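You operate a simulated robot arm through the tools that you are given. There is no shell and no other tool. Be economical: measure what you need, move in short steps, check, and stop when the job is done.

The job below is to be done with a simulated robot arm. You get a single attempt, and the scene is never put back.

Task
Swap the finished green pad in the teal board for the blue one.
Fine: green pad on the window side of the table; both clips shut again.

It is judged by the outcome, as a careful person would: the job done as asked, and still so three seconds after it is handed in. It fails if anything else is knocked over, pushed out of place, dropped, spilled or broken.

Robot
A 7-joint arm with a two-finger parallel gripper, fixed in place. Base frame: the origin is at the foot of the arm, x ahead of it, y to its left, z up. Units: mm, degrees, N and s.
Its first joint turns from -115.0 to 115.0 degrees. Payload 3.91 kg.
The TCP is the grasp point between the finger pads, 30 mm short of the fingertips. In the tool frame z runs along the fingers and y along their closing line. Largest opening 110 mm; finger width 20, thickness 10; the body of the gripper, 48 by 112 mm, starts 55 mm behind the TCP.
Orientation is told as [roll, pitch, yaw] about the base's x, y, z axes, in that order, counted from this pose: with the fingers straight down and closing along the base's y, the tool's x points along the base's -x, its y along +y and its z along -z.

Tools
- The arm moves only by the tool play_rows. Its argument "deltas" is a list of rows, each a list of 7 numbers: the shift along the tool's x, y, z in cm, then the turn, a rotation vector about the tool's x, y, z in degrees, then the gripper command, from -1 (shut) to 1 (fully open), values between in proportion. In form: [[dx, dy, dz, wx, wy, wz, jaw], ...]. A call has 1 to 20 rows; each row shifts and turns the commanded pose from where the row before left it, along the tool's axes as they then stand. Rows are played at 5 a second. More than 50 mm and 8.6 degrees between two rows, or a gripper value outside its range, and nothing of the call is played. A pose out of reach is approached as far as the arm can. The call stops where the force on the tool passes 40 N (or 10 N more than at its start, if that is more) or the arm is blocked; 0.2 s more then pass. The fingers move at their own pace (about 108 mm/s each) and stop on an object; they squeeze with about 27 N. The grip force told is the motor's: it shows also when the fingers shut on nothing. Time passes only in rows, and 0.2 s behind the last, so rows that do not move let the fingers close. The reply holds the time, the measured pose of the TCP, the force on the tool along the base axes, the opening and the grip force, in the units named above and with some noise.
- Cameras (640 x 400 px; columns grow to the right, rows downward): "scene" is fixed at [407.8, 501.6, 1333.5]; the picture's right is [-1.00, 0.07, 0.00], its down [0.06, 0.83, -0.56] and it looks along [-0.04, -0.55, -0.83] (base axes); focal length 214 px, centre (320, 200). "wrist" rides on the gripper at [72, 17, -103] in the tool frame; the picture's right is [-0.23, 0.97, 0.00], its down [-0.76, -0.18, -0.62] and it looks along [-0.61, -0.14, 0.78] (tool axes); focal length 222 px, centre (320, 200). There is no depth. A picture from a camera that has moved, and an enlarged one, comes with that camera's place and axes in the base frame and with its lens. The place of the scene camera against the robot may be out by one fixed shift of up to 12 mm in any direction.
- capture(camera): a new picture of that camera. No time passes.
- move_column(by): slides the trunk up (or, below 0, down) by that many mm; the arm rides with it, the base frame stays. It gives what a move gives, with no picture.
- inspect(camera, box): a new picture of the part [left, top, right, bottom] of that camera's present view, enlarged. No time passes.
- close_job(): hands the job in; it is judged then, once.

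Go step by step. Nothing tells you positions but the pictures and the camera data: compare them with the known pose of the tool, close in by small moves and look again before you grip or let go. The budget is 120 turns and 76 pictures, counting those below and the enlarged ones. Unless the task says otherwise, let go and move clear before handing in, and close with one line.

The tools are called after "Emit:" as name(argument=value, ...) on one line, values as JSON. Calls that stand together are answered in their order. play_rows: Moves the arm, as the interface text tells. Its arguments: {"type":"object","properties":{"deltas":{"type":"array","items":{"type":"array","items":{"type":"number"}}}},"required":["deltas"]} The other tools are called the same way: move_column (by) slides the trunk up or down; capture (camera) takes a picture; inspect (camera, box) takes an enlarged picture of a part of a camera's view; close_job () hands the job in.

At the start:

```text
time_s: 0.0
position: [528.4, 123.0, 1133.4]
tcp_rot: [0.1, 0.0, 0.0]
force: [0.5, -0.8, 0.1]
opening: 110.0
finger_force: 0.1
trunk travel left (down, up): [-750.0, 240.0]
```

scene: 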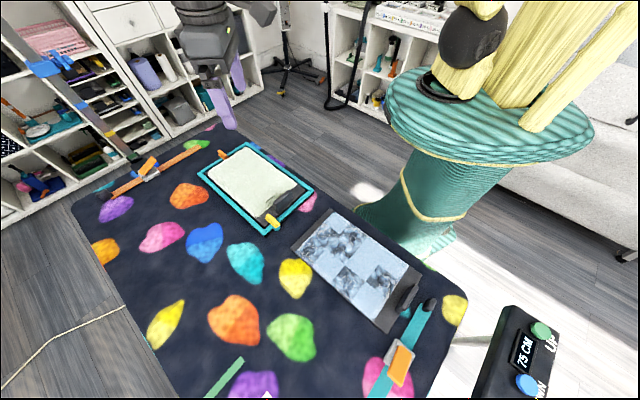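
wrist: 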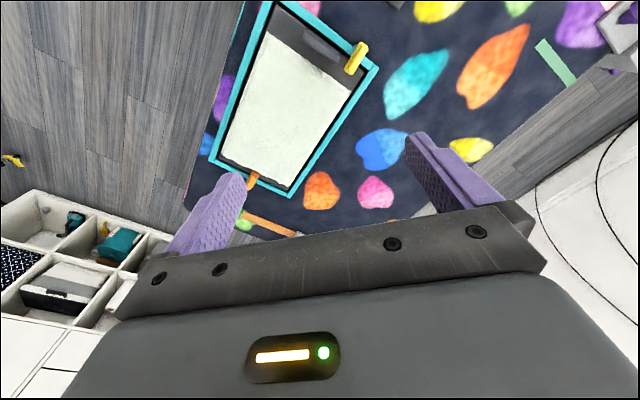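

I see the teal-framed board with a pale pad and clips, and a grey-blue checked item nearby. I'll look closer first.

Emit:
inspect(camera="scene", box=[180, 120, 340, 240])

Emit:
inspect(camera="scene", box=[280, 190, 480, 400])

Emit:
inspect(camera="wrist", box=[180, 0, 400, 220])

Emit:
inspect(camera="scene", box=[60, 120, 260, 400])

```text
3.33 times, centred on (260, 180) of scene
camera zoom: at [407.8, 501.6, 1333.5], right [-1.0, 0.07, 0.0], down [0.06, 0.83, -0.56], along [-0.04, -0.55, -0.83], focal length 715 px, centre (520, 267)
```

zoom: 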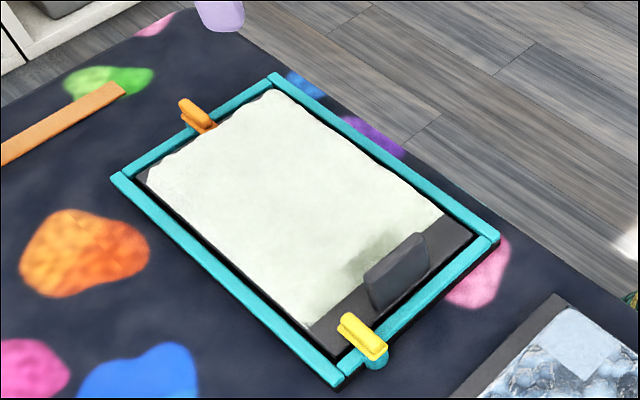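

```text
1.90 times, centred on (380, 295) of scene
camera zoom: at [407.8, 501.6, 1333.5], right [-1.0, 0.07, 0.0], down [0.06, 0.83, -0.56], along [-0.04, -0.55, -0.83], focal length 408 px, centre (206, 19)
```

zoom: 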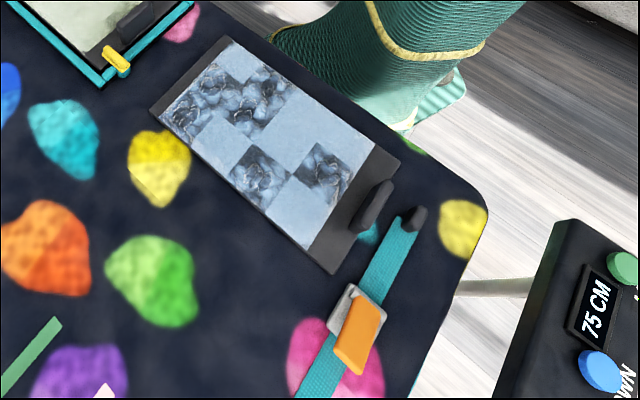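

```text
1.82 times, centred on (290, 110) of wrist
camera zoom: at [456.3, 139.5, 1237.1], right [0.23, 0.97, 0.0], down [0.76, -0.18, 0.62], along [0.61, -0.14, -0.78], focal length 404 px, centre (374, 364)
```

zoom: 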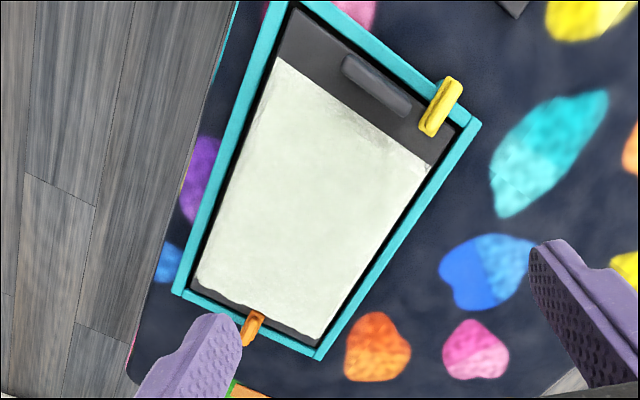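

```text
1.43 times, centred on (160, 260) of scene
camera zoom: at [407.8, 501.6, 1333.5], right [-1.0, 0.07, 0.0], down [0.06, 0.83, -0.56], along [-0.04, -0.55, -0.83], focal length 306 px, centre (549, 114)
```

zoom: 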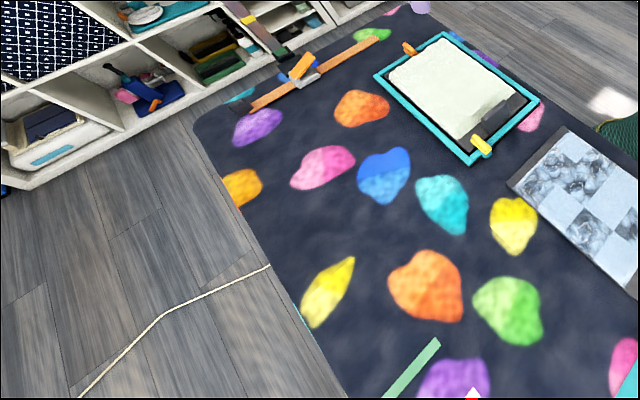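

The board is at table height of about 750 mm, its centre near (600, 30), and the blue pad is near (300, 325). I need to find the window, so I'll tilt the wrist camera up and look around.

Emit:
play_rows(deltas=[[0, 0, 0, 0, -8, 0, 1], [0, 0, 0, 0, -8, 0, 1], [0, 0, 0, 0, -8, 0, 1], [0, 0, 0, 0, -8, 0, 1], [0, 0, 0, 0, -8, 0, 1]])

Emit:
capture(camera="wrist")

```text
time_s: 1.2
position: [529.1, 125.5, 1134.0]
tcp_rot: [-0.1, -40.1, 0.1]
force: [-1.1, 0.6, 0.3]
opening: 110.1
finger_force: 0.0
trunk travel left (down, up): [-750.0, 240.0]
```

```text
69 pictures are left
camera wrist: at [406.0, 141.4, 1166.3], right [0.17, 0.97, 0.15], down [0.18, -0.18, 0.97], along [0.97, -0.14, -0.21], focal length 222 px, centre (320, 200)
```

wrist: 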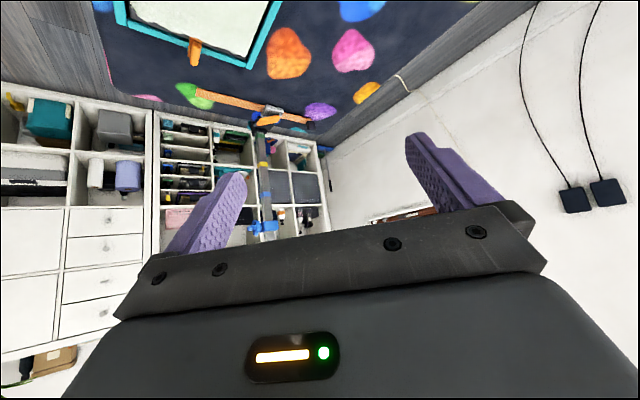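

The +x side has shelves. I'll pan left toward +y.

Emit:
play_rows(deltas=[[0, 0, 0, -5.14, 0, -6.13, 1], [0, 0, 0, -5.14, 0, -6.13, 1], [0, 0, 0, -5.14, 0, -6.13, 1], [0, 0, 0, -5.14, 0, -6.13, 1], [0, 0, 0, -5.14, 0, -6.13, 1], [0, 0, 0, -5.14, 0, -6.13, 1], [0, 0, 0, -5.14, 0, -6.13, 1], [0, 0, 0, -5.14, 0, -6.13, 1]])

Emit:
capture(camera="wrist")

```text
time_s: 3.0
position: [529.5, 123.6, 1132.4]
tcp_rot: [0.0, -39.8, 64.3]
force: [0.0, 0.3, -0.3]
opening: 109.9
finger_force: 0.0
trunk travel left (down, up): [-750.0, 240.0]
```

```text
68 pictures are left
camera wrist: at [460.1, 20.6, 1165.7], right [-0.8, 0.58, 0.15], down [0.24, 0.09, 0.97], along [0.55, 0.81, -0.21], focal length 222 px, centre (320, 200)
```

wrist: 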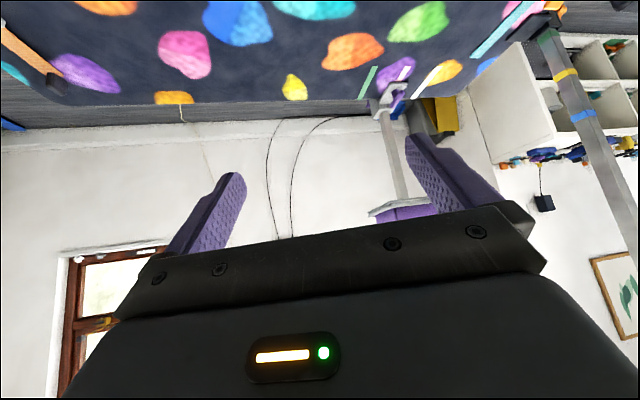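

A wooden-framed window is on the wall toward (+x,+y). I'll check there isn't another one on the opposite side.

Emit:
play_rows(deltas=[[0, 0, 0, 5.14, 0, 6.13, 1], [0, 0, 0, 5.14, 0, 6.13, 1], [0, 0, 0, 5.14, 0, 6.13, 1], [0, 0, 0, 5.14, 0, 6.13, 1], [0, 0, 0, 5.14, 0, 6.13, 1], [0, 0, 0, 5.14, 0, 6.13, 1], [0, 0, 0, 5.14, 0, 6.13, 1], [0, 0, 0, 5.14, 0, 6.13, 1], [0, 0, 0, 5.14, 0, 6.13, 1], [0, 0, 0, 5.14, 0, 6.13, 1], [0, 0, 0, 5.14, 0, 6.13, 1], [0, 0, 0, 5.14, 0, 6.13, 1], [0, 0, 0, 5.14, 0, 6.13, 1], [0, 0, 0, 5.14, 0, 6.13, 1], [0, 0, 0, 5.14, 0, 6.13, 1], [0, 0, 0, 5.14, 0, 6.13, 1], [0, 0, 0, 5.14, 0, 6.13, 1], [0, 0, 0, 5.14, 0, 6.13, 1], [0, 0, 0, 5.14, 0, 6.13, 1]])

Emit:
capture(camera="wrist")

```text
time_s: 7.0
position: [529.5, 123.3, 1133.3]
tcp_rot: [0.0, -40.0, -88.0]
force: [0.5, -0.2, 0.5]
opening: 109.9
finger_force: 0.0
trunk travel left (down, up): [-750.0, 240.0]
```

```text
67 pictures are left
camera wrist: at [542.2, 245.1, 1166.6], right [0.98, -0.14, 0.15], down [-0.17, -0.19, 0.97], along [-0.11, -0.97, -0.21], focal length 222 px, centre (320, 200)
```

wrist: 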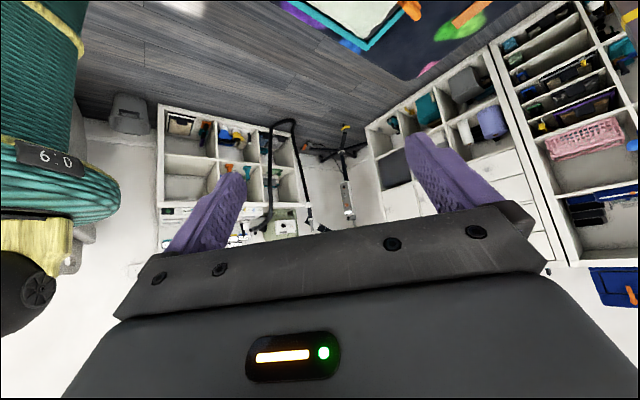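

Emit:
play_rows(deltas=[[0, 0, 0, 5.14, 0, 6.13, 1], [0, 0, 0, 5.14, 0, 6.13, 1], [0, 0, 0, 5.14, 0, 6.13, 1], [0, 0, 0, 5.14, 0, 6.13, 1], [0, 0, 0, 5.14, 0, 6.13, 1], [0, 0, 0, 5.14, 0, 6.13, 1], [0, 0, 0, 5.14, 0, 6.13, 1], [0, 0, 0, 5.14, 0, 6.13, 1], [0, 0, 0, 5.14, 0, 6.13, 1]])

Emit:
capture(camera="wrist")

```text
time_s: 9.0
position: [529.0, 123.7, 1134.1]
tcp_rot: [0.0, -40.1, -160.1]
force: [0.0, 0.0, -0.1]
opening: 110.0
finger_force: 0.1
trunk travel left (down, up): [-750.0, 240.0]
```

```text
66 pictures are left
camera wrist: at [648.9, 148.2, 1166.5], right [0.17, -0.97, 0.15], down [-0.23, 0.1, 0.97], along [-0.96, -0.2, -0.21], focal length 222 px, centre (320, 200)
```

wrist: 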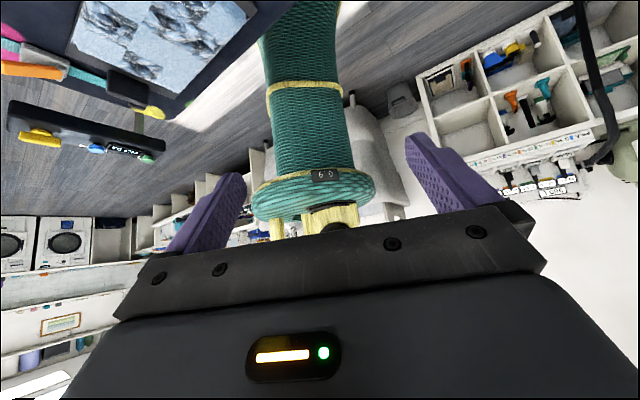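

Emit:
inspect(camera="wrist", box=[0, 200, 200, 400])

Emit:
inspect(camera="wrist", box=[0, 0, 280, 180])

```text
2.00 times, centred on (100, 300) of wrist
camera zoom: at [648.9, 148.2, 1166.5], right [0.17, -0.97, 0.15], down [-0.23, 0.1, 0.97], along [-0.96, -0.2, -0.21], focal length 444 px, centre (760, 0)
```

zoom: 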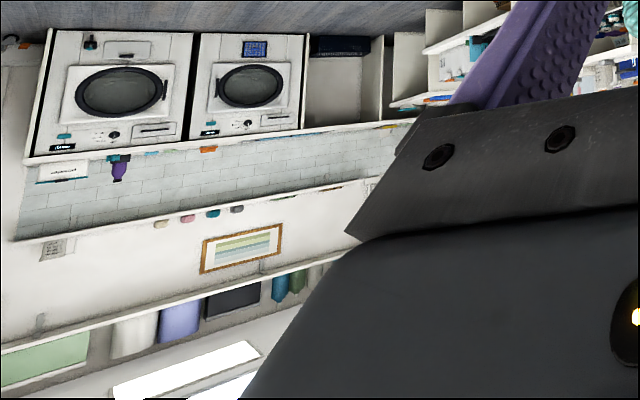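

```text
2.22 times, centred on (140, 90) of wrist
camera zoom: at [648.9, 148.2, 1166.5], right [0.17, -0.97, 0.15], down [-0.23, 0.1, 0.97], along [-0.96, -0.2, -0.21], focal length 494 px, centre (720, 444)
```

zoom: 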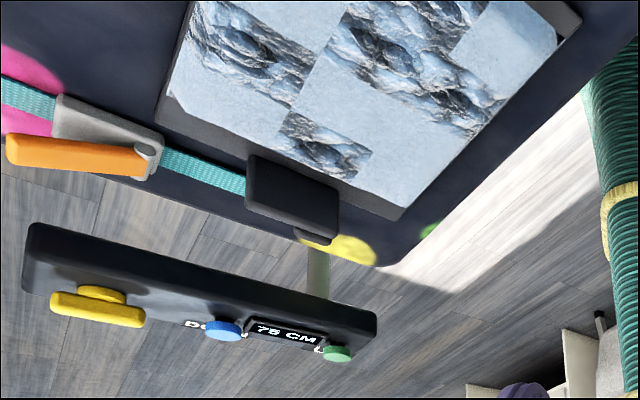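

The only window is on the (+x,+y) wall; the table is parallel to it, so its window-side half has x+y > ~875. I'll return the tool to pointing down at yaw 45 and take a closer look at the board.

Emit:
play_rows(deltas=[[0, 0, 0, -5.14, 0, -6.13, 1], [0, 0, 0, -5.14, 0, -6.13, 1], [0, 0, 0, -5.14, 0, -6.13, 1], [0, 0, 0, -5.14, 0, -6.13, 1], [0, 0, 0, -5.14, 0, -6.13, 1], [0, 0, 0, -5.14, 0, -6.13, 1], [0, 0, 0, -5.14, 0, -6.13, 1], [0, 0, 0, -5.14, 0, -6.13, 1], [0, 0, 0, -5.14, 0, -6.13, 1], [0, 0, 0, -5.14, 0, -6.13, 1], [0, 0, 0, -5.14, 0, -6.13, 1], [0, 0, 0, -5.14, 0, -6.13, 1], [0, 0, 0, -5.14, 0, -6.13, 1], [0, 0, 0, -5.14, 0, -6.13, 1], [0, 0, 0, -5.14, 0, -6.13, 1], [0, 0, 0, -5.14, 0, -6.13, 1], [0, 0, 0, -5.14, 0, -6.13, 1], [0, 0, 0, -5.14, 0, -6.13, 1], [0, 0, 0, -5.14, 0, -6.13, 1], [0, 0, 0, -5.14, 0, -6.13, 1]])

Emit:
play_rows(deltas=[[0, 0, 0, -4.82, 0, -5.75, 1], [0, 0, 0, -4.82, 0, -5.75, 1], [0, 0, 0, -4.82, 0, -5.75, 1], [0, 0, 0, -4.82, 0, -5.75, 1], [0, 0, 0, -4.82, 0, -5.75, 1], [0, 0, 0, -4.82, 0, -5.75, 1], [0, 0, 0, 0, 8, 0, 1], [0, 0, 0, 0, 8, 0, 1], [0, 0, 0, 0, 8, 0, 1], [0, 0, 0, 0, 8, 0, 1], [0, 0, 0, 0, 8, 0, 1]])

Emit:
move_column(by=-180)

Emit:
capture(camera="wrist")

Emit:
capture(camera="scene")

```text
time_s: 13.2
position: [528.8, 122.1, 1134.1]
tcp_rot: [0.0, -40.1, 0.1]
force: [-0.3, 0.3, -0.1]
opening: 110.2
finger_force: 0.1
trunk travel left (down, up): [-750.0, 240.0]
```

```text
time_s: 15.6
position: [529.9, 124.4, 1132.9]
tcp_rot: [0.0, 0.2, 45.1]
force: [-0.5, 0.2, -0.4]
opening: 110.1
finger_force: 0.1
trunk travel left (down, up): [-750.0, 240.0]
```

```text
time_s: 17.6
position: [530.4, 123.2, 953.7]
tcp_rot: [-0.1, 0.0, 45.1]
force: [0.7, 0.0, 0.0]
opening: 110.0
finger_force: 0.1
trunk travel left (down, up): [-570.0, 420.0]
```

```text
63 pictures are left
camera wrist: at [465.6, 83.5, 1057.1], right [-0.53, 0.85, 0.0], down [0.66, 0.41, 0.62], along [0.53, 0.33, -0.78], focal length 222 px, centre (320, 200)
```

wrist: 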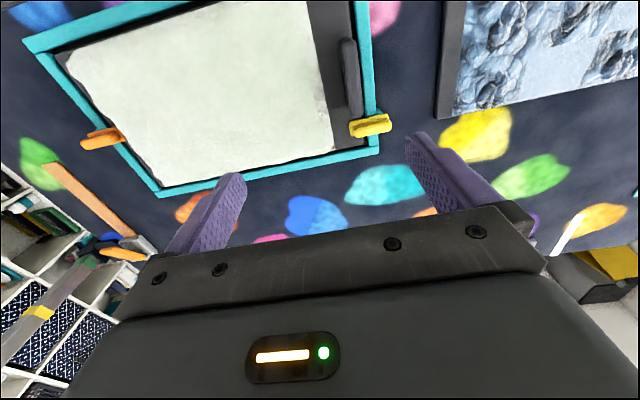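

```text
62 pictures are left
```

scene: 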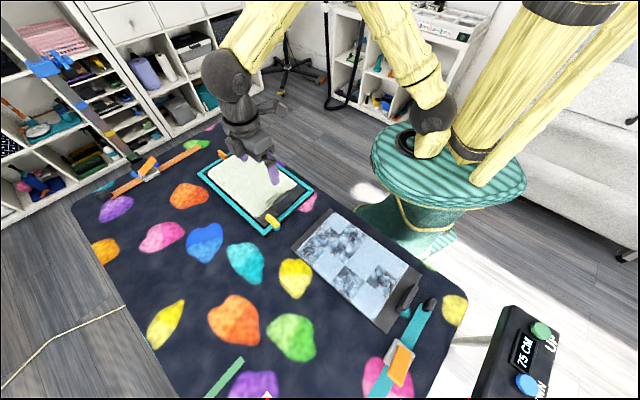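

Emit:
inspect(camera="wrist", box=[320, 70, 420, 160])

Emit:
inspect(camera="wrist", box=[60, 90, 160, 180])

Emit:
inspect(camera="scene", box=[240, 180, 320, 240])

```text
4.44 times, centred on (370, 115) of wrist
camera zoom: at [465.6, 83.5, 1057.1], right [-0.53, 0.85, 0.0], down [0.66, 0.41, 0.62], along [0.53, 0.33, -0.78], focal length 987 px, centre (98, 578)
```

zoom: 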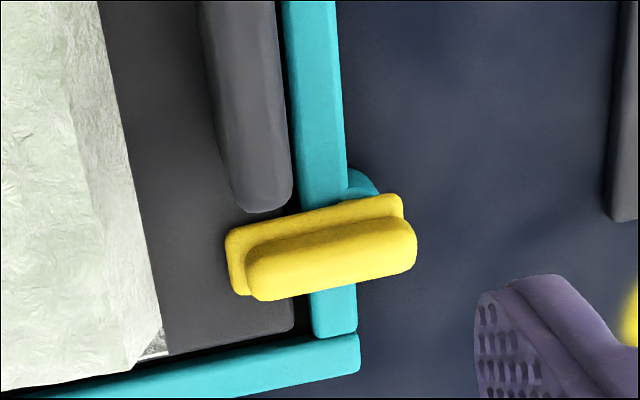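

```text
4.44 times, centred on (110, 135) of wrist
camera zoom: at [465.6, 83.5, 1057.1], right [-0.53, 0.85, 0.0], down [0.66, 0.41, 0.62], along [0.53, 0.33, -0.78], focal length 987 px, centre (1253, 489)
```

zoom: 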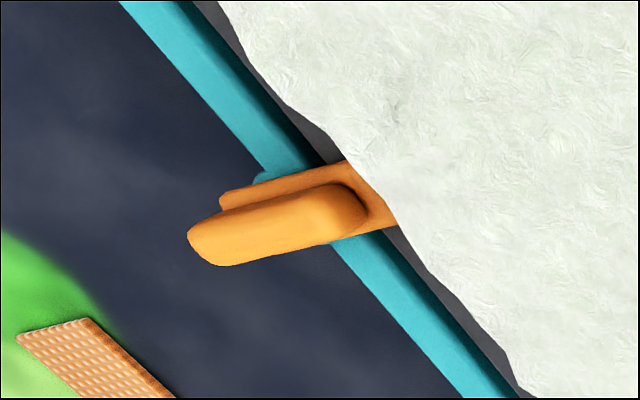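

```text
6.67 times, centred on (280, 210) of scene
camera zoom: at [407.8, 501.6, 1333.5], right [-1.0, 0.07, 0.0], down [0.06, 0.83, -0.56], along [-0.04, -0.55, -0.83], focal length 1430 px, centre (587, 133)
```

zoom: 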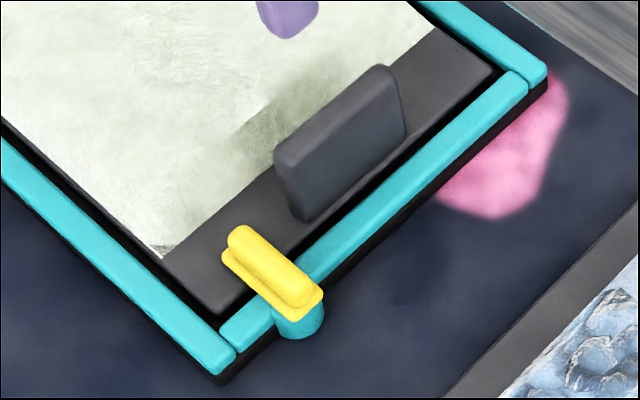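

Both clips look like swing bars on an outer post with a ridge to grip. The yellow one sits near (518,192), with its post near (503,203). I'll turn the tool to grip its ridge and hover above it for a closer look.

Emit:
play_rows(deltas=[[0, 0, 0, 0, 0, 7.5, 1], [0, 0, 0, 0, 0, 7.5, 1], [0, 0, 0, 0, 0, 7.5, 1], [0, 0, 0, 0, 0, 7.5, 1], [0, 0, 0, 0, 0, 7.5, 1], [0, 0, 0, 0, 0, 7.5, 1], [0, 0, 0, 0, 0, 7.5, 1], [0, 0, 0, 0, 0, 7.5, 1], [0, 0, 0, 0, 0, 7.5, 1], [0, 0, 0, 0, 0, 7.5, 1], [0, 0, 0, 0, 0, 7.5, 1], [0, 0, 0, 0, 0, 7.5, 1], [2.6, 1.25, 0, 0, 0, 0, 1], [2.6, 1.25, 0, 0, 0, 0, 0.6], [2.4, 1.25, 0, 0, 0, 0, 0]])

Emit:
move_column(by=-80)

Emit:
capture(camera="wrist")

```text
time_s: 20.8
position: [502.2, 203.0, 953.5]
tcp_rot: [0.0, -0.1, -45.0]
force: [-0.1, -0.8, 0.3]
opening: 55.0
finger_force: 0.0
trunk travel left (down, up): [-570.0, 420.0]
```

```text
time_s: 22.0
position: [501.3, 203.2, 873.3]
tcp_rot: [0.0, 0.0, -44.9]
force: [-0.4, -0.8, 0.0]
opening: 55.0
finger_force: 0.0
trunk travel left (down, up): [-490.0, 500.0]
```

```text
58 pictures are left
camera wrist: at [461.6, 265.2, 976.9], right [0.85, 0.53, 0.0], down [0.41, -0.66, 0.62], along [0.33, -0.53, -0.78], focal length 222 px, centre (320, 200)
```

wrist: 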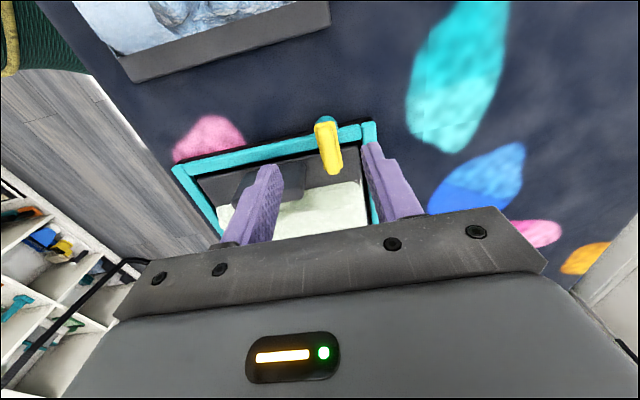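

Emit:
inspect(camera="wrist", box=[220, 80, 420, 240])

Emit:
inspect(camera="scene", box=[240, 160, 320, 240])

```text
2.50 times, centred on (320, 160) of wrist
camera zoom: at [461.6, 265.2, 976.9], right [0.85, 0.53, 0.0], down [0.41, -0.66, 0.62], along [0.33, -0.53, -0.78], focal length 555 px, centre (320, 300)
```

zoom: 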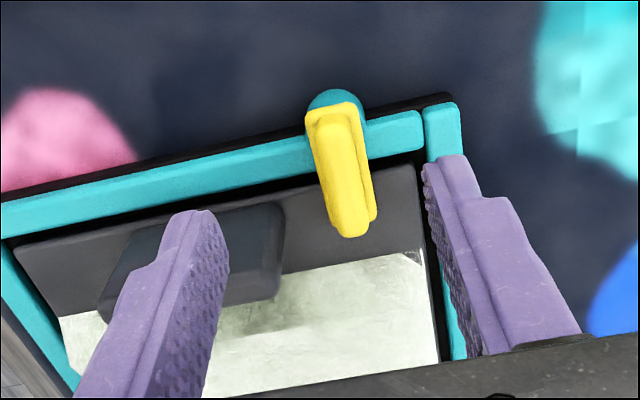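

```text
5.00 times, centred on (280, 200) of scene
camera zoom: at [407.8, 501.6, 1333.5], right [-1.0, 0.07, 0.0], down [0.06, 0.83, -0.56], along [-0.04, -0.55, -0.83], focal length 1072 px, centre (520, 200)
```

zoom: 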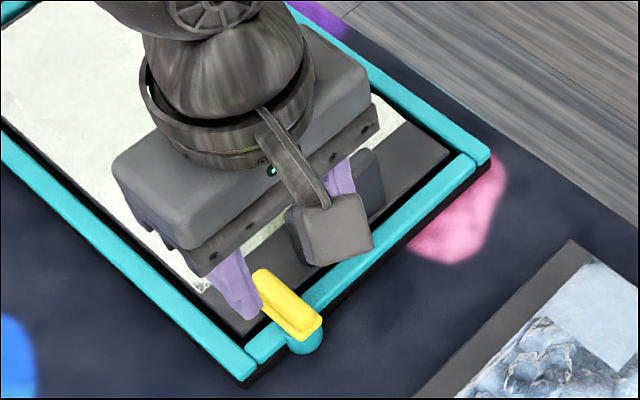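

The frame top triangulates to z≈769, the yellow post to (506,206), and the bar runs inward from it to (537,170). I'll centre just inboard of the post and lower.

Emit:
play_rows(deltas=[[-0.77, 0.46, 0, 0, 0, 2, 0], [0, 0, 0, 0, 0, 0, 0]])

Emit:
move_column(by=-52)

Emit:
inspect(camera="wrist", box=[220, 80, 420, 240])

```text
time_s: 22.6
position: [509.9, 200.8, 873.1]
tcp_rot: [-0.1, 0.0, -47.1]
force: [0.7, 0.5, 0.3]
opening: 55.0
finger_force: 0.0
trunk travel left (down, up): [-490.0, 500.0]
```

```text
time_s: 23.5
position: [510.9, 199.8, 822.0]
tcp_rot: [0.0, 0.0, -46.9]
force: [0.2, -0.4, 0.3]
opening: 54.9
finger_force: 0.0
trunk travel left (down, up): [-438.0, 552.0]
```

```text
2.50 times, centred on (320, 160) of wrist
camera zoom: at [473.1, 264.3, 924.8], right [0.87, 0.5, 0.0], down [0.39, -0.68, 0.62], along [0.31, -0.54, -0.78], focal length 555 px, centre (320, 300)
```

zoom: 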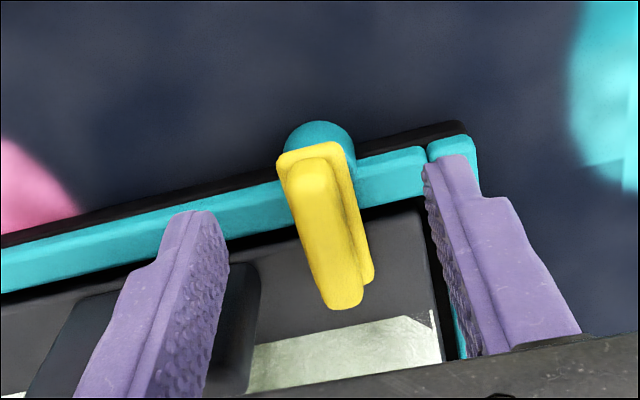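

The ridge is centred between the fingers. I'll lower 12 mm and close on it.

Emit:
play_rows(deltas=[[0, 0, 0.6, 0, 0, 0, 0], [0, 0, 0.6, 0, 0, 0, 0], [0, 0, 0, 0, 0, 0, -0.6], [0, 0, 0, 0, 0, 0, -1], [0, 0, 0, 0, 0, 0, -1]])

Emit:
inspect(camera="wrist", box=[220, 80, 420, 240])

```text
time_s: 24.7
position: [509.4, 199.7, 809.2]
tcp_rot: [-0.1, -0.1, -46.8]
force: [-3.2, -2.4, 0.8]
opening: 20.3
finger_force: 27.2
trunk travel left (down, up): [-438.0, 552.0]
```

```text
2.50 times, centred on (320, 160) of wrist
camera zoom: at [472.6, 264.0, 913.0], right [0.87, 0.5, 0.0], down [0.39, -0.68, 0.62], along [0.31, -0.54, -0.78], focal length 555 px, centre (320, 300)
```

zoom: 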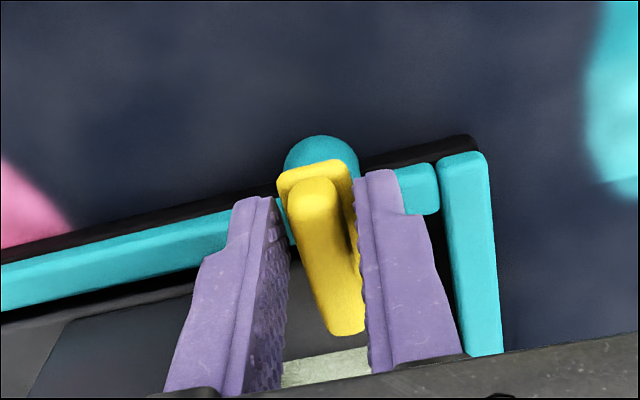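

The fingers hold the clip at 20 mm. I'll turn it counter-clockwise about the post, watching the force.

Emit:
play_rows(deltas=[[0, 0.09, 0, 0, 0, -7.5, -1], [0, 0.09, 0, 0, 0, -7.5, -1], [0, 0.09, 0, 0, 0, -7.5, -1]])

Emit:
inspect(camera="wrist", box=[220, 80, 420, 240])

```text
time_s: 25.5
position: [513.2, 202.1, 809.3]
tcp_rot: [0.0, 0.0, -24.4]
force: [-2.1, -5.6, 0.3]
opening: 19.8
finger_force: 26.6
trunk travel left (down, up): [-438.0, 552.0]
```

```text
2.50 times, centred on (320, 160) of wrist
camera zoom: at [453.3, 246.9, 913.0], right [0.61, 0.79, 0.0], down [0.62, -0.48, 0.62], along [0.49, -0.38, -0.78], focal length 555 px, centre (320, 300)
```

zoom: 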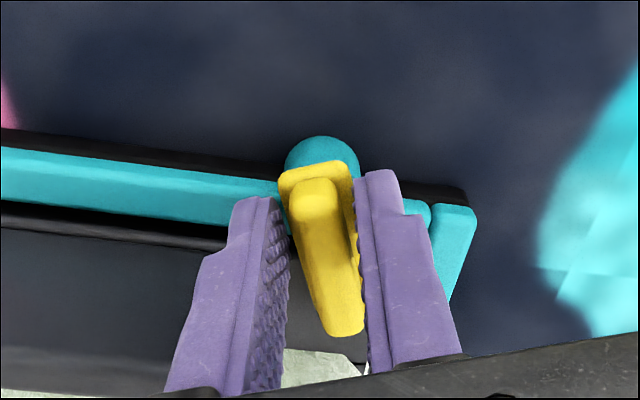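

It turns freely with the clip. I'll continue to about 95°.

Emit:
play_rows(deltas=[[0, 0.09, 0, 0, 0, -7.5, -1], [0, 0.09, 0, 0, 0, -7.5, -1], [0, 0.09, 0, 0, 0, -7.5, -1], [0, 0.09, 0, 0, 0, -7.5, -1], [0, 0.09, 0, 0, 0, -7.5, -1], [0, 0.09, 0, 0, 0, -7.5, -1], [0, 0.09, 0, 0, 0, -7.5, -1], [0, 0.09, 0, 0, 0, -7.5, -1], [0, 0.09, 0, 0, 0, -7.5, -1], [0, 0.05, 0, 0, 0, -5, -1]])

Emit:
capture(camera="wrist")

```text
time_s: 27.7
position: [512.7, 208.7, 808.5]
tcp_rot: [0.0, 0.0, 48.1]
force: [3.7, -10.4, 2.9]
opening: 20.7
finger_force: 27.2
trunk travel left (down, up): [-438.0, 552.0]
```

```text
52 pictures are left
camera wrist: at [450.8, 165.9, 913.0], right [-0.57, 0.82, 0.0], down [0.64, 0.45, 0.62], along [0.51, 0.36, -0.78], focal length 222 px, centre (320, 200)
```

wrist: 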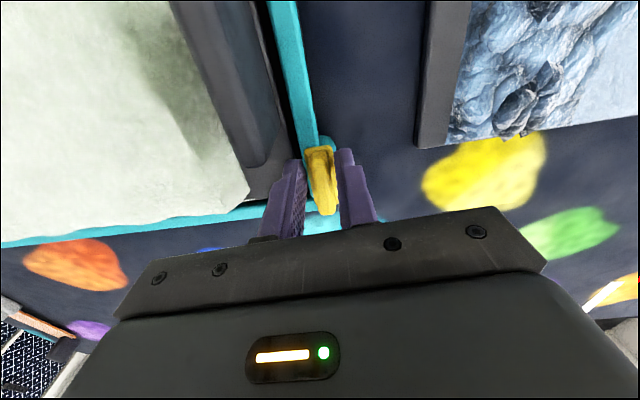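

The yellow clip is open, parallel to the edge. I'll release, lift and head to the orange clip.

Emit:
play_rows(deltas=[[0, 0, 0, 0, 0, 0, -0.2], [0, 0, 0, 0, 0, 0, -0.2]])

Emit:
move_column(by=90)

Emit:
inspect(camera="wrist", box=[180, 40, 420, 220])

```text
time_s: 28.3
position: [510.8, 210.5, 809.0]
tcp_rot: [-0.1, 0.0, 48.1]
force: [0.1, 0.7, -0.9]
opening: 44.2
finger_force: 0.1
trunk travel left (down, up): [-438.0, 552.0]
```

```text
time_s: 29.6
position: [512.1, 209.9, 899.9]
tcp_rot: [-0.1, 0.0, 48.0]
force: [0.2, 0.5, -1.0]
opening: 44.1
finger_force: 0.1
trunk travel left (down, up): [-528.0, 462.0]
```

```text
2.22 times, centred on (300, 130) of wrist
camera zoom: at [450.5, 167.1, 1002.7], right [-0.57, 0.82, 0.0], down [0.64, 0.45, 0.62], along [0.51, 0.36, -0.78], focal length 494 px, centre (364, 356)
```

zoom: 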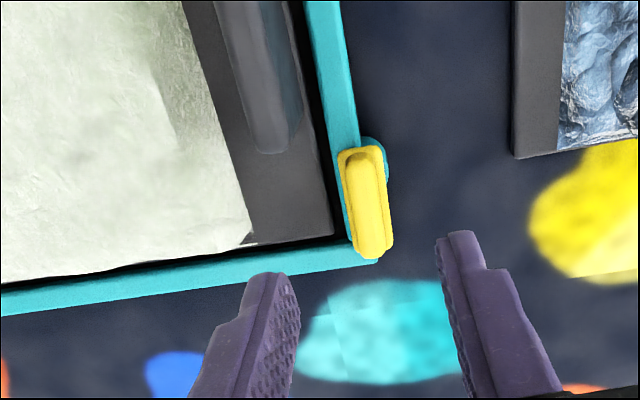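

Next I'll go to the orange clip at about (715,-95), with the tool turned to match its bar.

Emit:
play_rows(deltas=[[0, 0, 0, 0, 0, 7.75, 0], [0, 0, 0, 0, 0, 7.75, 0], [0, 0, 0, 0, 0, 7.75, 0], [0, 0, 0, 0, 0, 7.75, 0], [0, 0, 0, 0, 0, 7.75, 0], [0, 0, 0, 0, 0, 7.75, 0], [0, 0, 0, 0, 0, 7.75, 0], [0, 0, 0, 0, 0, 7.75, 0], [0, 0, 0, 0, 0, 7.75, 0], [0, 0, 0, 0, 0, 7.75, 0], [0, 0, 0, 0, 0, 7.75, 0], [0, 0, 0, 0, 0, 7.75, 0]])

Emit:
play_rows(deltas=[[-3.5, -0.8, 0, 0, 0, 0, 0], [-3.5, -0.8, 0, 0, 0, 0, 0], [-3.5, -0.8, 0, 0, 0, 0, 0], [-3.5, -0.8, 0, 0, 0, 0, 0], [-3.5, -0.8, 0, 0, 0, 0, 0], [-3.5, -0.8, 0, 0, 0, 0, 0], [-3.5, -0.8, 0, 0, 0, 0, 0], [-3.5, -0.8, 0, 0, 0, 0, 0], [-3.5, -0.8, 0, 0, 0, 0, 0], [-3.5, -0.8, 0, 0, 0, 0, 0]])

Emit:
capture(camera="wrist")

```text
time_s: 32.1
position: [512.1, 209.1, 899.1]
tcp_rot: [-0.1, 0.1, -45.1]
force: [0.1, 0.0, 0.0]
opening: 55.0
finger_force: 0.0
trunk travel left (down, up): [-528.0, 462.0]
```

```text
time_s: 34.4
position: [705.6, -95.1, 899.8]
tcp_rot: [-0.1, 0.0, -45.0]
force: [0.0, 0.7, 0.6]
opening: 54.9
finger_force: 0.0
trunk travel left (down, up): [-528.0, 462.0]
```

```text
50 pictures are left
camera wrist: at [664.9, -33.2, 1003.0], right [0.85, 0.53, 0.0], down [0.41, -0.66, 0.62], along [0.33, -0.53, -0.78], focal length 222 px, centre (320, 200)
```

wrist: 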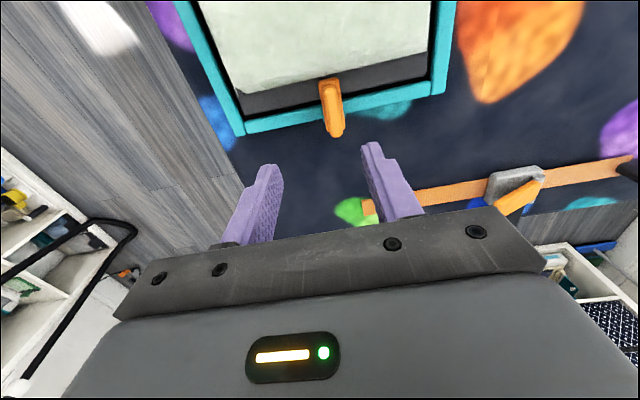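

Emit:
inspect(camera="wrist", box=[270, 50, 390, 150])

```text
4.00 times, centred on (330, 100) of wrist
camera zoom: at [664.9, -33.2, 1003.0], right [0.85, 0.53, 0.0], down [0.41, -0.66, 0.62], along [0.33, -0.53, -0.78], focal length 888 px, centre (280, 600)
```

zoom: 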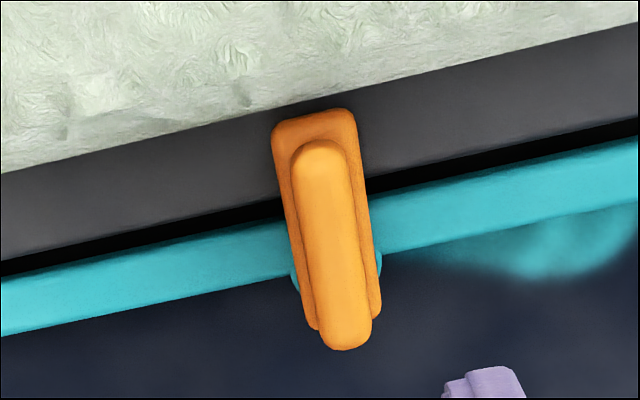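

The orange post is at about (719,-92) and the geometry is the same. I'll align and lower.

Emit:
play_rows(deltas=[[-0.16, 1.17, 0, 0, 0, 2, 0], [0, 0, 0, 0, 0, 0, 0]])

Emit:
move_column(by=-75)

Emit:
inspect(camera="wrist", box=[220, 80, 420, 240])

```text
time_s: 35.0
position: [713.9, -87.6, 898.3]
tcp_rot: [0.0, 0.0, -47.0]
force: [-0.4, 0.3, -0.2]
opening: 54.7
finger_force: 0.1
trunk travel left (down, up): [-528.0, 462.0]
```

```text
time_s: 36.1
position: [714.2, -87.7, 823.9]
tcp_rot: [0.0, 0.0, -47.0]
force: [0.1, -0.2, -0.9]
opening: 55.2
finger_force: 0.0
trunk travel left (down, up): [-453.0, 537.0]
```

```text
2.50 times, centred on (320, 160) of wrist
camera zoom: at [675.6, -24.1, 927.8], right [0.87, 0.5, 0.0], down [0.39, -0.68, 0.62], along [0.31, -0.54, -0.78], focal length 555 px, centre (320, 300)
```

zoom: 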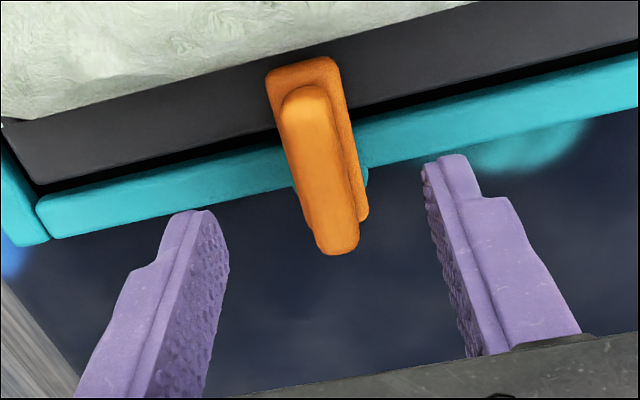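

Emit:
play_rows(deltas=[[0, 0, 0.7, 0, 0, 0, 0], [0, 0, 0.7, 0, 0, 0, 0], [0, 0, 0, 0, 0, 0, -0.6], [0, 0, 0, 0, 0, 0, -1], [0, 0, 0, 0, 0, 0, -1], [0, -0.08, 0, 0, 0, -7.5, -1], [0, -0.08, 0, 0, 0, -7.5, -1], [0, -0.08, 0, 0, 0, -7.5, -1]])

Emit:
inspect(camera="wrist", box=[220, 80, 420, 240])

```text
time_s: 37.9
position: [711.6, -88.2, 810.0]
tcp_rot: [0.0, 0.0, -24.4]
force: [4.9, 4.5, 1.2]
opening: 19.8
finger_force: 27.4
trunk travel left (down, up): [-453.0, 537.0]
```

```text
2.50 times, centred on (320, 160) of wrist
camera zoom: at [652.3, -44.7, 913.4], right [0.61, 0.79, 0.0], down [0.62, -0.48, 0.62], along [0.49, -0.38, -0.78], focal length 555 px, centre (320, 300)
```

zoom: 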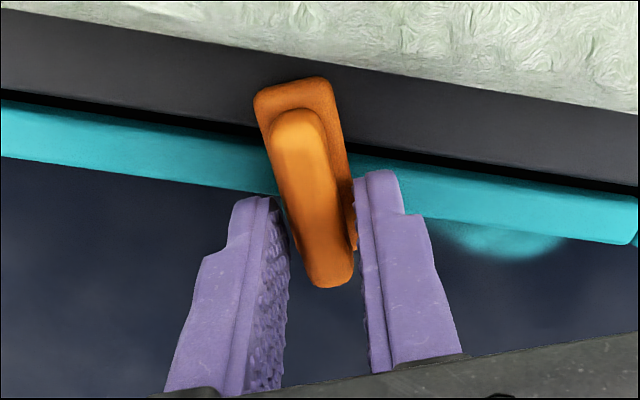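

The orange clip turns too. I'll continue to about 95° and release.

Emit:
play_rows(deltas=[[0, -0.08, 0, 0, 0, -7.5, -1], [0, -0.08, 0, 0, 0, -7.5, -1], [0, -0.08, 0, 0, 0, -7.5, -1], [0, -0.08, 0, 0, 0, -7.5, -1], [0, -0.08, 0, 0, 0, -7.5, -1], [0, -0.08, 0, 0, 0, -7.5, -1], [0, -0.08, 0, 0, 0, -7.5, -1], [0, -0.08, 0, 0, 0, -7.5, -1], [0, -0.08, 0, 0, 0, -7.5, -1], [0, -0.05, 0, 0, 0, -5, -1], [0, 0, 0, 0, 0, 0, -0.2], [0, 0, 0, 0, 0, 0, -0.2]])

Emit:
move_column(by=90)

Emit:
inspect(camera="wrist", box=[180, 0, 420, 180])

```text
time_s: 40.5
position: [713.7, -96.4, 810.2]
tcp_rot: [0.1, 0.1, 48.1]
force: [-0.2, -0.1, -0.3]
opening: 43.9
finger_force: 0.0
trunk travel left (down, up): [-453.0, 537.0]
```

```text
time_s: 41.7
position: [713.9, -96.6, 900.2]
tcp_rot: [0.0, 0.0, 48.0]
force: [0.1, 0.0, -0.1]
opening: 44.1
finger_force: 0.0
trunk travel left (down, up): [-543.0, 447.0]
```

```text
2.22 times, centred on (300, 90) of wrist
camera zoom: at [652.0, -139.9, 1003.4], right [-0.57, 0.82, 0.0], down [0.64, 0.45, 0.62], along [0.51, 0.36, -0.78], focal length 494 px, centre (364, 444)
```

zoom: 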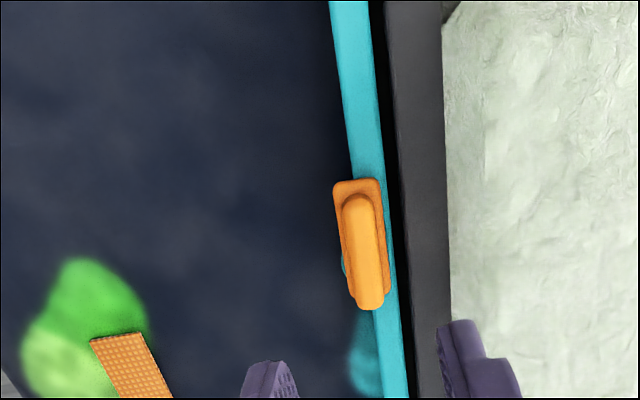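

Both clips are open and clear of the pad. Now I'll move above the green pad's handle near (486,139), fingers closing along the pad's long axis.

Emit:
play_rows(deltas=[[0, 0, 0, 0, 0, 3, 0], [-0.07, 4.1, 0, 0, 0, 0, 0], [-0.07, 4.1, 0, 0, 0, 0, 0], [-0.07, 4.1, 0, 0, 0, 0, 0], [-0.07, 4.1, 0, 0, 0, 0, 0], [-0.07, 4.1, 0, 0, 0, 0, 0], [-0.07, 4.1, 0, 0, 0, 0, 0], [-0.07, 4.1, 0, 0, 0, 0, 0], [-0.07, 4.1, 0, 0, 0, 0, 0]])

Emit:
inspect(camera="wrist", box=[180, 0, 460, 200])

```text
time_s: 43.7
position: [485.4, 140.7, 898.1]
tcp_rot: [-0.1, 0.0, 45.1]
force: [-0.1, 0.2, -0.8]
opening: 55.0
finger_force: 0.0
trunk travel left (down, up): [-543.0, 447.0]
```

```text
2.00 times, centred on (320, 100) of wrist
camera zoom: at [421.5, 100.6, 1002.2], right [-0.53, 0.85, 0.0], down [0.66, 0.41, 0.62], along [0.53, 0.33, -0.78], focal length 444 px, centre (320, 400)
```

zoom: 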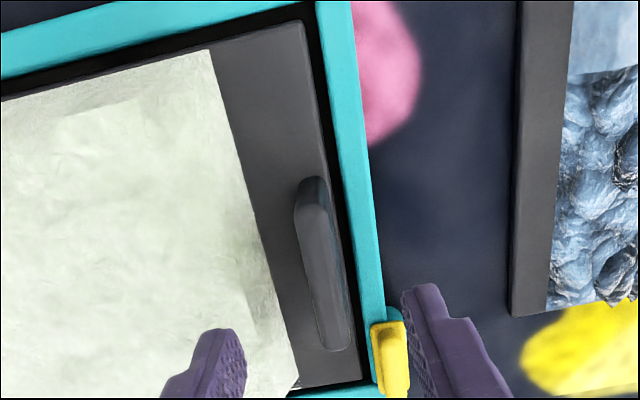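

Emit:
play_rows(deltas=[[-0.75, 0, 0, 0, 0, 0, 0], [0, 0, 0, 0, 0, 0, 0]])

Emit:
move_column(by=-62)

Emit:
inspect(camera="wrist", box=[200, 60, 440, 240])

Emit:
inspect(camera="scene", box=[230, 150, 330, 240])

```text
time_s: 44.3
position: [491.5, 144.7, 899.1]
tcp_rot: [0.1, 0.0, 45.0]
force: [-0.2, 0.2, 0.0]
opening: 55.0
finger_force: 0.0
trunk travel left (down, up): [-543.0, 447.0]
```

```text
time_s: 45.3
position: [491.0, 144.8, 837.1]
tcp_rot: [0.0, -0.1, 45.2]
force: [0.4, 1.0, -0.5]
opening: 55.0
finger_force: 0.1
trunk travel left (down, up): [-481.0, 509.0]
```

```text
2.22 times, centred on (320, 150) of wrist
camera zoom: at [427.6, 105.5, 940.7], right [-0.53, 0.85, 0.0], down [0.66, 0.41, 0.62], along [0.53, 0.33, -0.78], focal length 494 px, centre (320, 311)
```

zoom: 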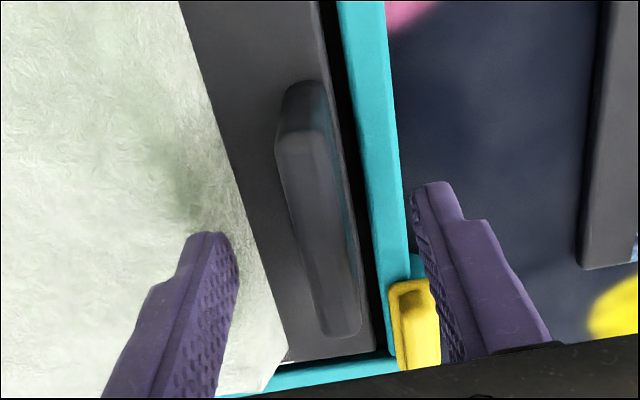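

```text
4.44 times, centred on (280, 195) of scene
camera zoom: at [407.8, 501.6, 1333.5], right [-1.0, 0.07, 0.0], down [0.06, 0.83, -0.56], along [-0.04, -0.55, -0.83], focal length 953 px, centre (498, 222)
```

zoom: 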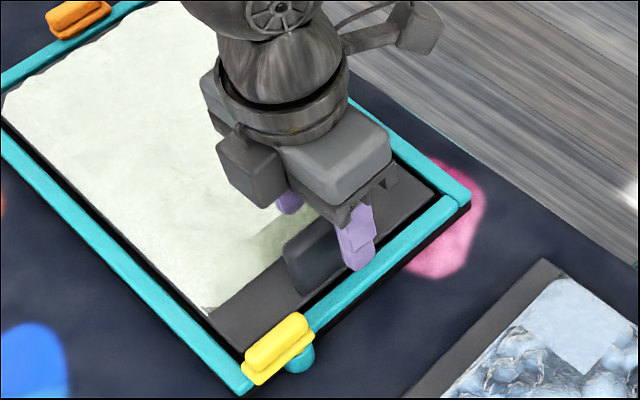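

The handle is centred between the fingers, with its top at about z≈808. I'll lower 30 mm and grip.

Emit:
play_rows(deltas=[[-0.1, 0, 1.0, 0, 0, 0, 0], [-0.1, 0, 1.0, 0, 0, 0, 0], [0, 0, 1.0, 0, 0, 0, 0], [0, 0, 0, 0, 0, 0, -0.4], [0, 0, 0, 0, 0, 0, -1], [0, 0, 0, 0, 0, 0, -1], [0, 0, 0, 0, 0, 0, -1]])

Emit:
inspect(camera="wrist", box=[200, 60, 440, 240])

```text
time_s: 46.2
position: [495.5, 141.8, 815.6]
tcp_rot: [-0.7, -0.9, 44.7]
force: [3.7, -14.7, 22.2]
opening: 39.7
finger_force: 7.3
trunk travel left (down, up): [-481.0, 509.0]
stopped in row 4: the force on the tool passed its limit (the readings are from after the stop); the commanded pose is now the measured one
```

```text
2.22 times, centred on (320, 150) of wrist
camera zoom: at [430.7, 102.3, 917.7], right [-0.52, 0.85, -0.01], down [0.65, 0.41, 0.64], along [0.55, 0.33, -0.77], focal length 494 px, centre (320, 311)
```

zoom: 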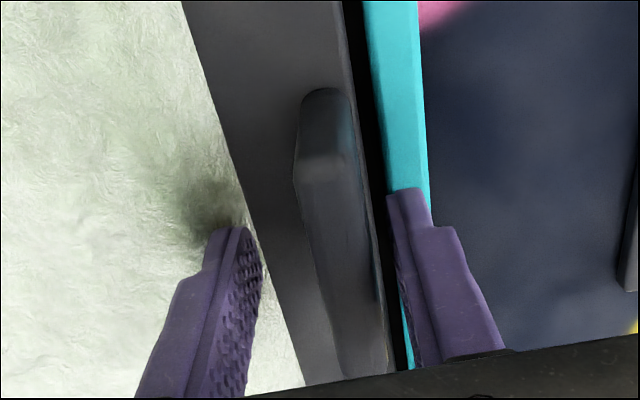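

The inner finger met the raised pad surface, so I'll back up, narrow the opening to fit between handle and pad, and re-level.

Emit:
play_rows(deltas=[[0, 0, -1.3, 0, 0, 0, -0.2], [0, 0, -1.3, 0, 0, 0, -0.49], [0, 0, 0, 0, 0, 0, -0.49], [0, 0, 0, 0, 0, 0, -0.49]])

Emit:
inspect(camera="wrist", box=[200, 60, 440, 240])

```text
time_s: 47.2
position: [495.2, 145.0, 838.9]
tcp_rot: [-0.3, -0.6, 45.0]
force: [-0.7, -0.7, 0.2]
opening: 28.1
finger_force: 0.0
trunk travel left (down, up): [-481.0, 509.0]
```

```text
2.22 times, centred on (320, 150) of wrist
camera zoom: at [430.3, 106.0, 941.9], right [-0.53, 0.85, -0.01], down [0.66, 0.41, 0.63], along [0.54, 0.33, -0.77], focal length 494 px, centre (320, 311)
```

zoom: 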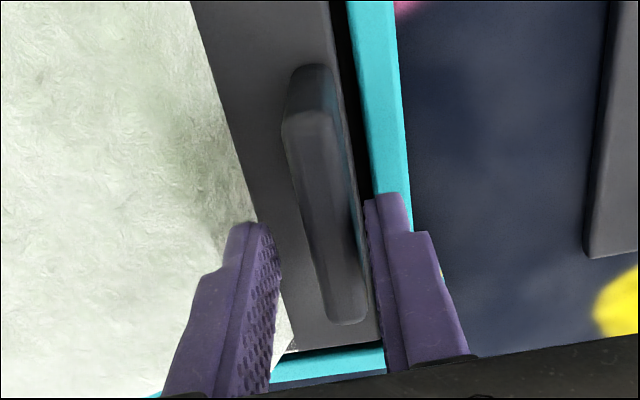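

Emit:
play_rows(deltas=[[0, 0.2, 0.3, -0.64, 0.21, 0, -0.49], [0, 0, 0.8, 0, 0, 0, -0.49], [0, 0, 0.8, 0, 0, 0, -0.49], [0, 0, 0.8, 0, 0, 0, -0.49], [0, 0, 0, 0, 0, 0, -0.49]])

Emit:
inspect(camera="wrist", box=[200, 60, 440, 240])

```text
time_s: 48.4
position: [493.7, 148.2, 811.5]
tcp_rot: [0.2, -0.3, 45.1]
force: [-1.1, -0.7, -0.2]
opening: 27.9
finger_force: 0.1
trunk travel left (down, up): [-481.0, 509.0]
```

```text
2.22 times, centred on (320, 150) of wrist
camera zoom: at [430.2, 106.9, 915.4], right [-0.53, 0.85, 0.0], down [0.66, 0.41, 0.63], along [0.53, 0.33, -0.78], focal length 494 px, centre (320, 311)
```

zoom: 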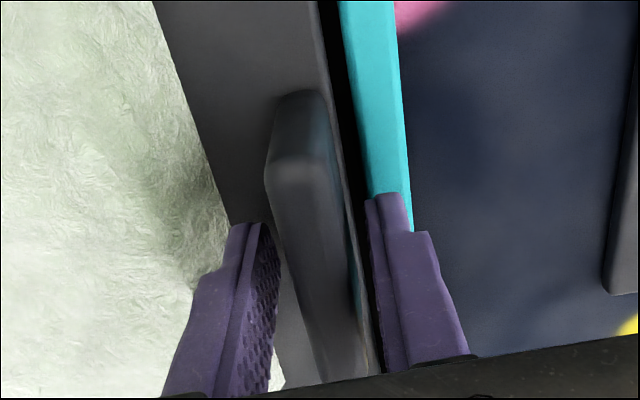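

Emit:
play_rows(deltas=[[0, 0, 0.4, 0, 0, 0, -0.49], [0, 0, 0, 0, 0, 0, -0.8], [0, 0, 0, 0, 0, 0, -1], [0, 0, 0, 0, 0, 0, -1], [0, 0, 0, 0, 0, 0, -1]])

Emit:
inspect(camera="wrist", box=[200, 60, 440, 240])

```text
time_s: 49.6
position: [493.8, 147.3, 807.6]
tcp_rot: [0.1, -0.4, 45.0]
force: [-1.7, 0.3, -0.7]
opening: 14.0
finger_force: 27.4
trunk travel left (down, up): [-481.0, 509.0]
```

```text
2.22 times, centred on (320, 150) of wrist
camera zoom: at [429.6, 107.2, 911.6], right [-0.53, 0.85, 0.0], down [0.66, 0.41, 0.63], along [0.53, 0.33, -0.78], focal length 494 px, centre (320, 311)
```

zoom: 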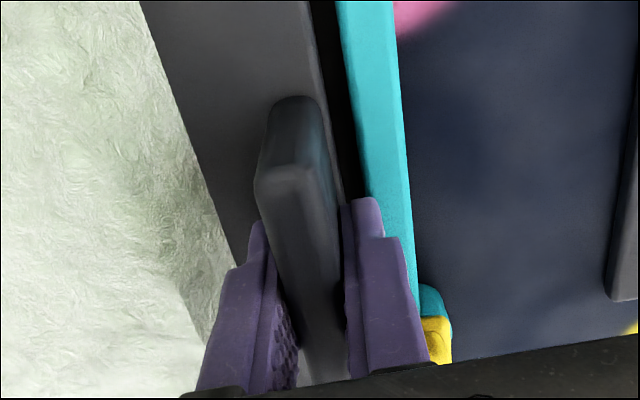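

The handle is gripped (14 mm). I'll lift gently.

Emit:
play_rows(deltas=[[0, 0, -0.4, 0, 0, 0, -1], [0, 0, -0.4, 0, 0, 0, -1], [0, 0, -0.6, 0, 0, 0, -1], [0, 0, -0.6, 0, 0, 0, -1], [0, 0, 0, 0, 0, 0, -1]])

Emit:
inspect(camera="scene", box=[180, 110, 340, 240])

```text
time_s: 50.8
position: [494.0, 147.9, 826.7]
tcp_rot: [0.2, -0.4, 45.0]
force: [0.8, -0.5, -1.9]
opening: 13.4
finger_force: 26.8
trunk travel left (down, up): [-481.0, 509.0]
```

```text
3.08 times, centred on (260, 175) of scene
camera zoom: at [407.8, 501.6, 1333.5], right [-1.0, 0.07, 0.0], down [0.06, 0.83, -0.56], along [-0.04, -0.55, -0.83], focal length 660 px, centre (505, 277)
```

zoom: 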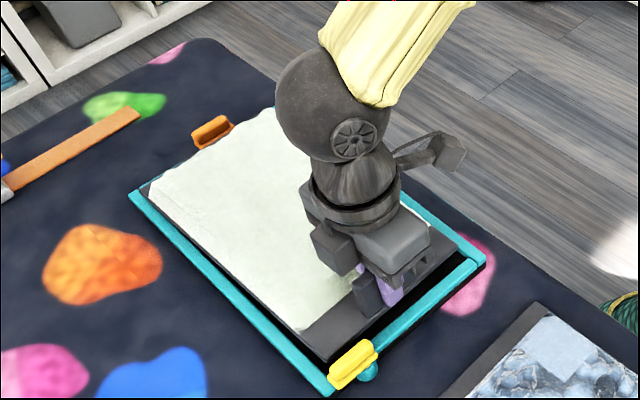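

The pad is light and coming up. I'll raise it further with the column.

Emit:
move_column(by=70)

Emit:
inspect(camera="scene", box=[160, 90, 340, 240])

Emit:
capture(camera="wrist")

```text
time_s: 51.9
position: [494.5, 148.1, 895.8]
tcp_rot: [0.2, -0.3, 45.1]
force: [0.6, -0.3, -2.2]
opening: 13.8
finger_force: 27.1
trunk travel left (down, up): [-551.0, 439.0]
```

```text
2.67 times, centred on (250, 165) of scene
camera zoom: at [407.8, 501.6, 1333.5], right [-1.0, 0.07, 0.0], down [0.06, 0.83, -0.56], along [-0.04, -0.55, -0.83], focal length 572 px, centre (507, 293)
```

zoom: 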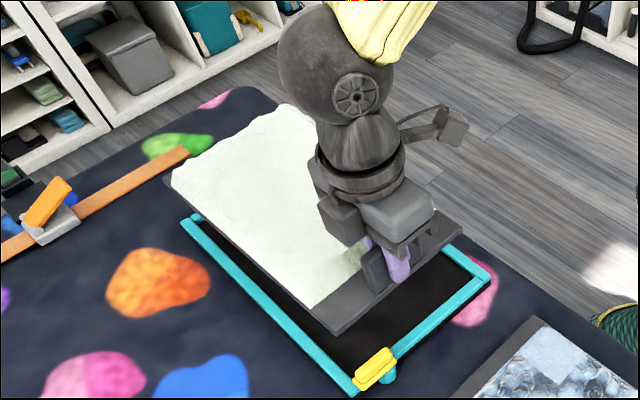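

```text
36 pictures are left
camera wrist: at [429.5, 107.2, 999.9], right [-0.53, 0.85, 0.01], down [0.66, 0.41, 0.63], along [0.53, 0.33, -0.78], focal length 222 px, centre (320, 200)
```

wrist: 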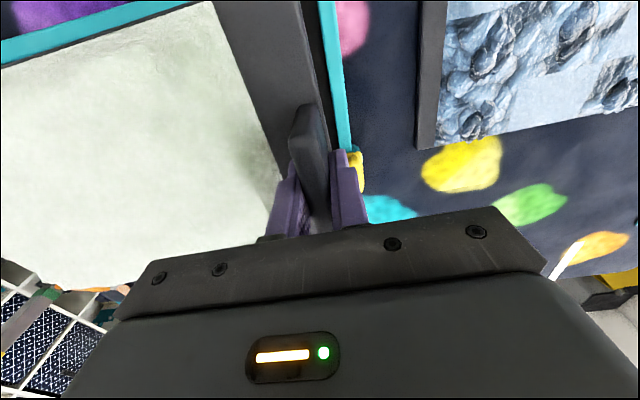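

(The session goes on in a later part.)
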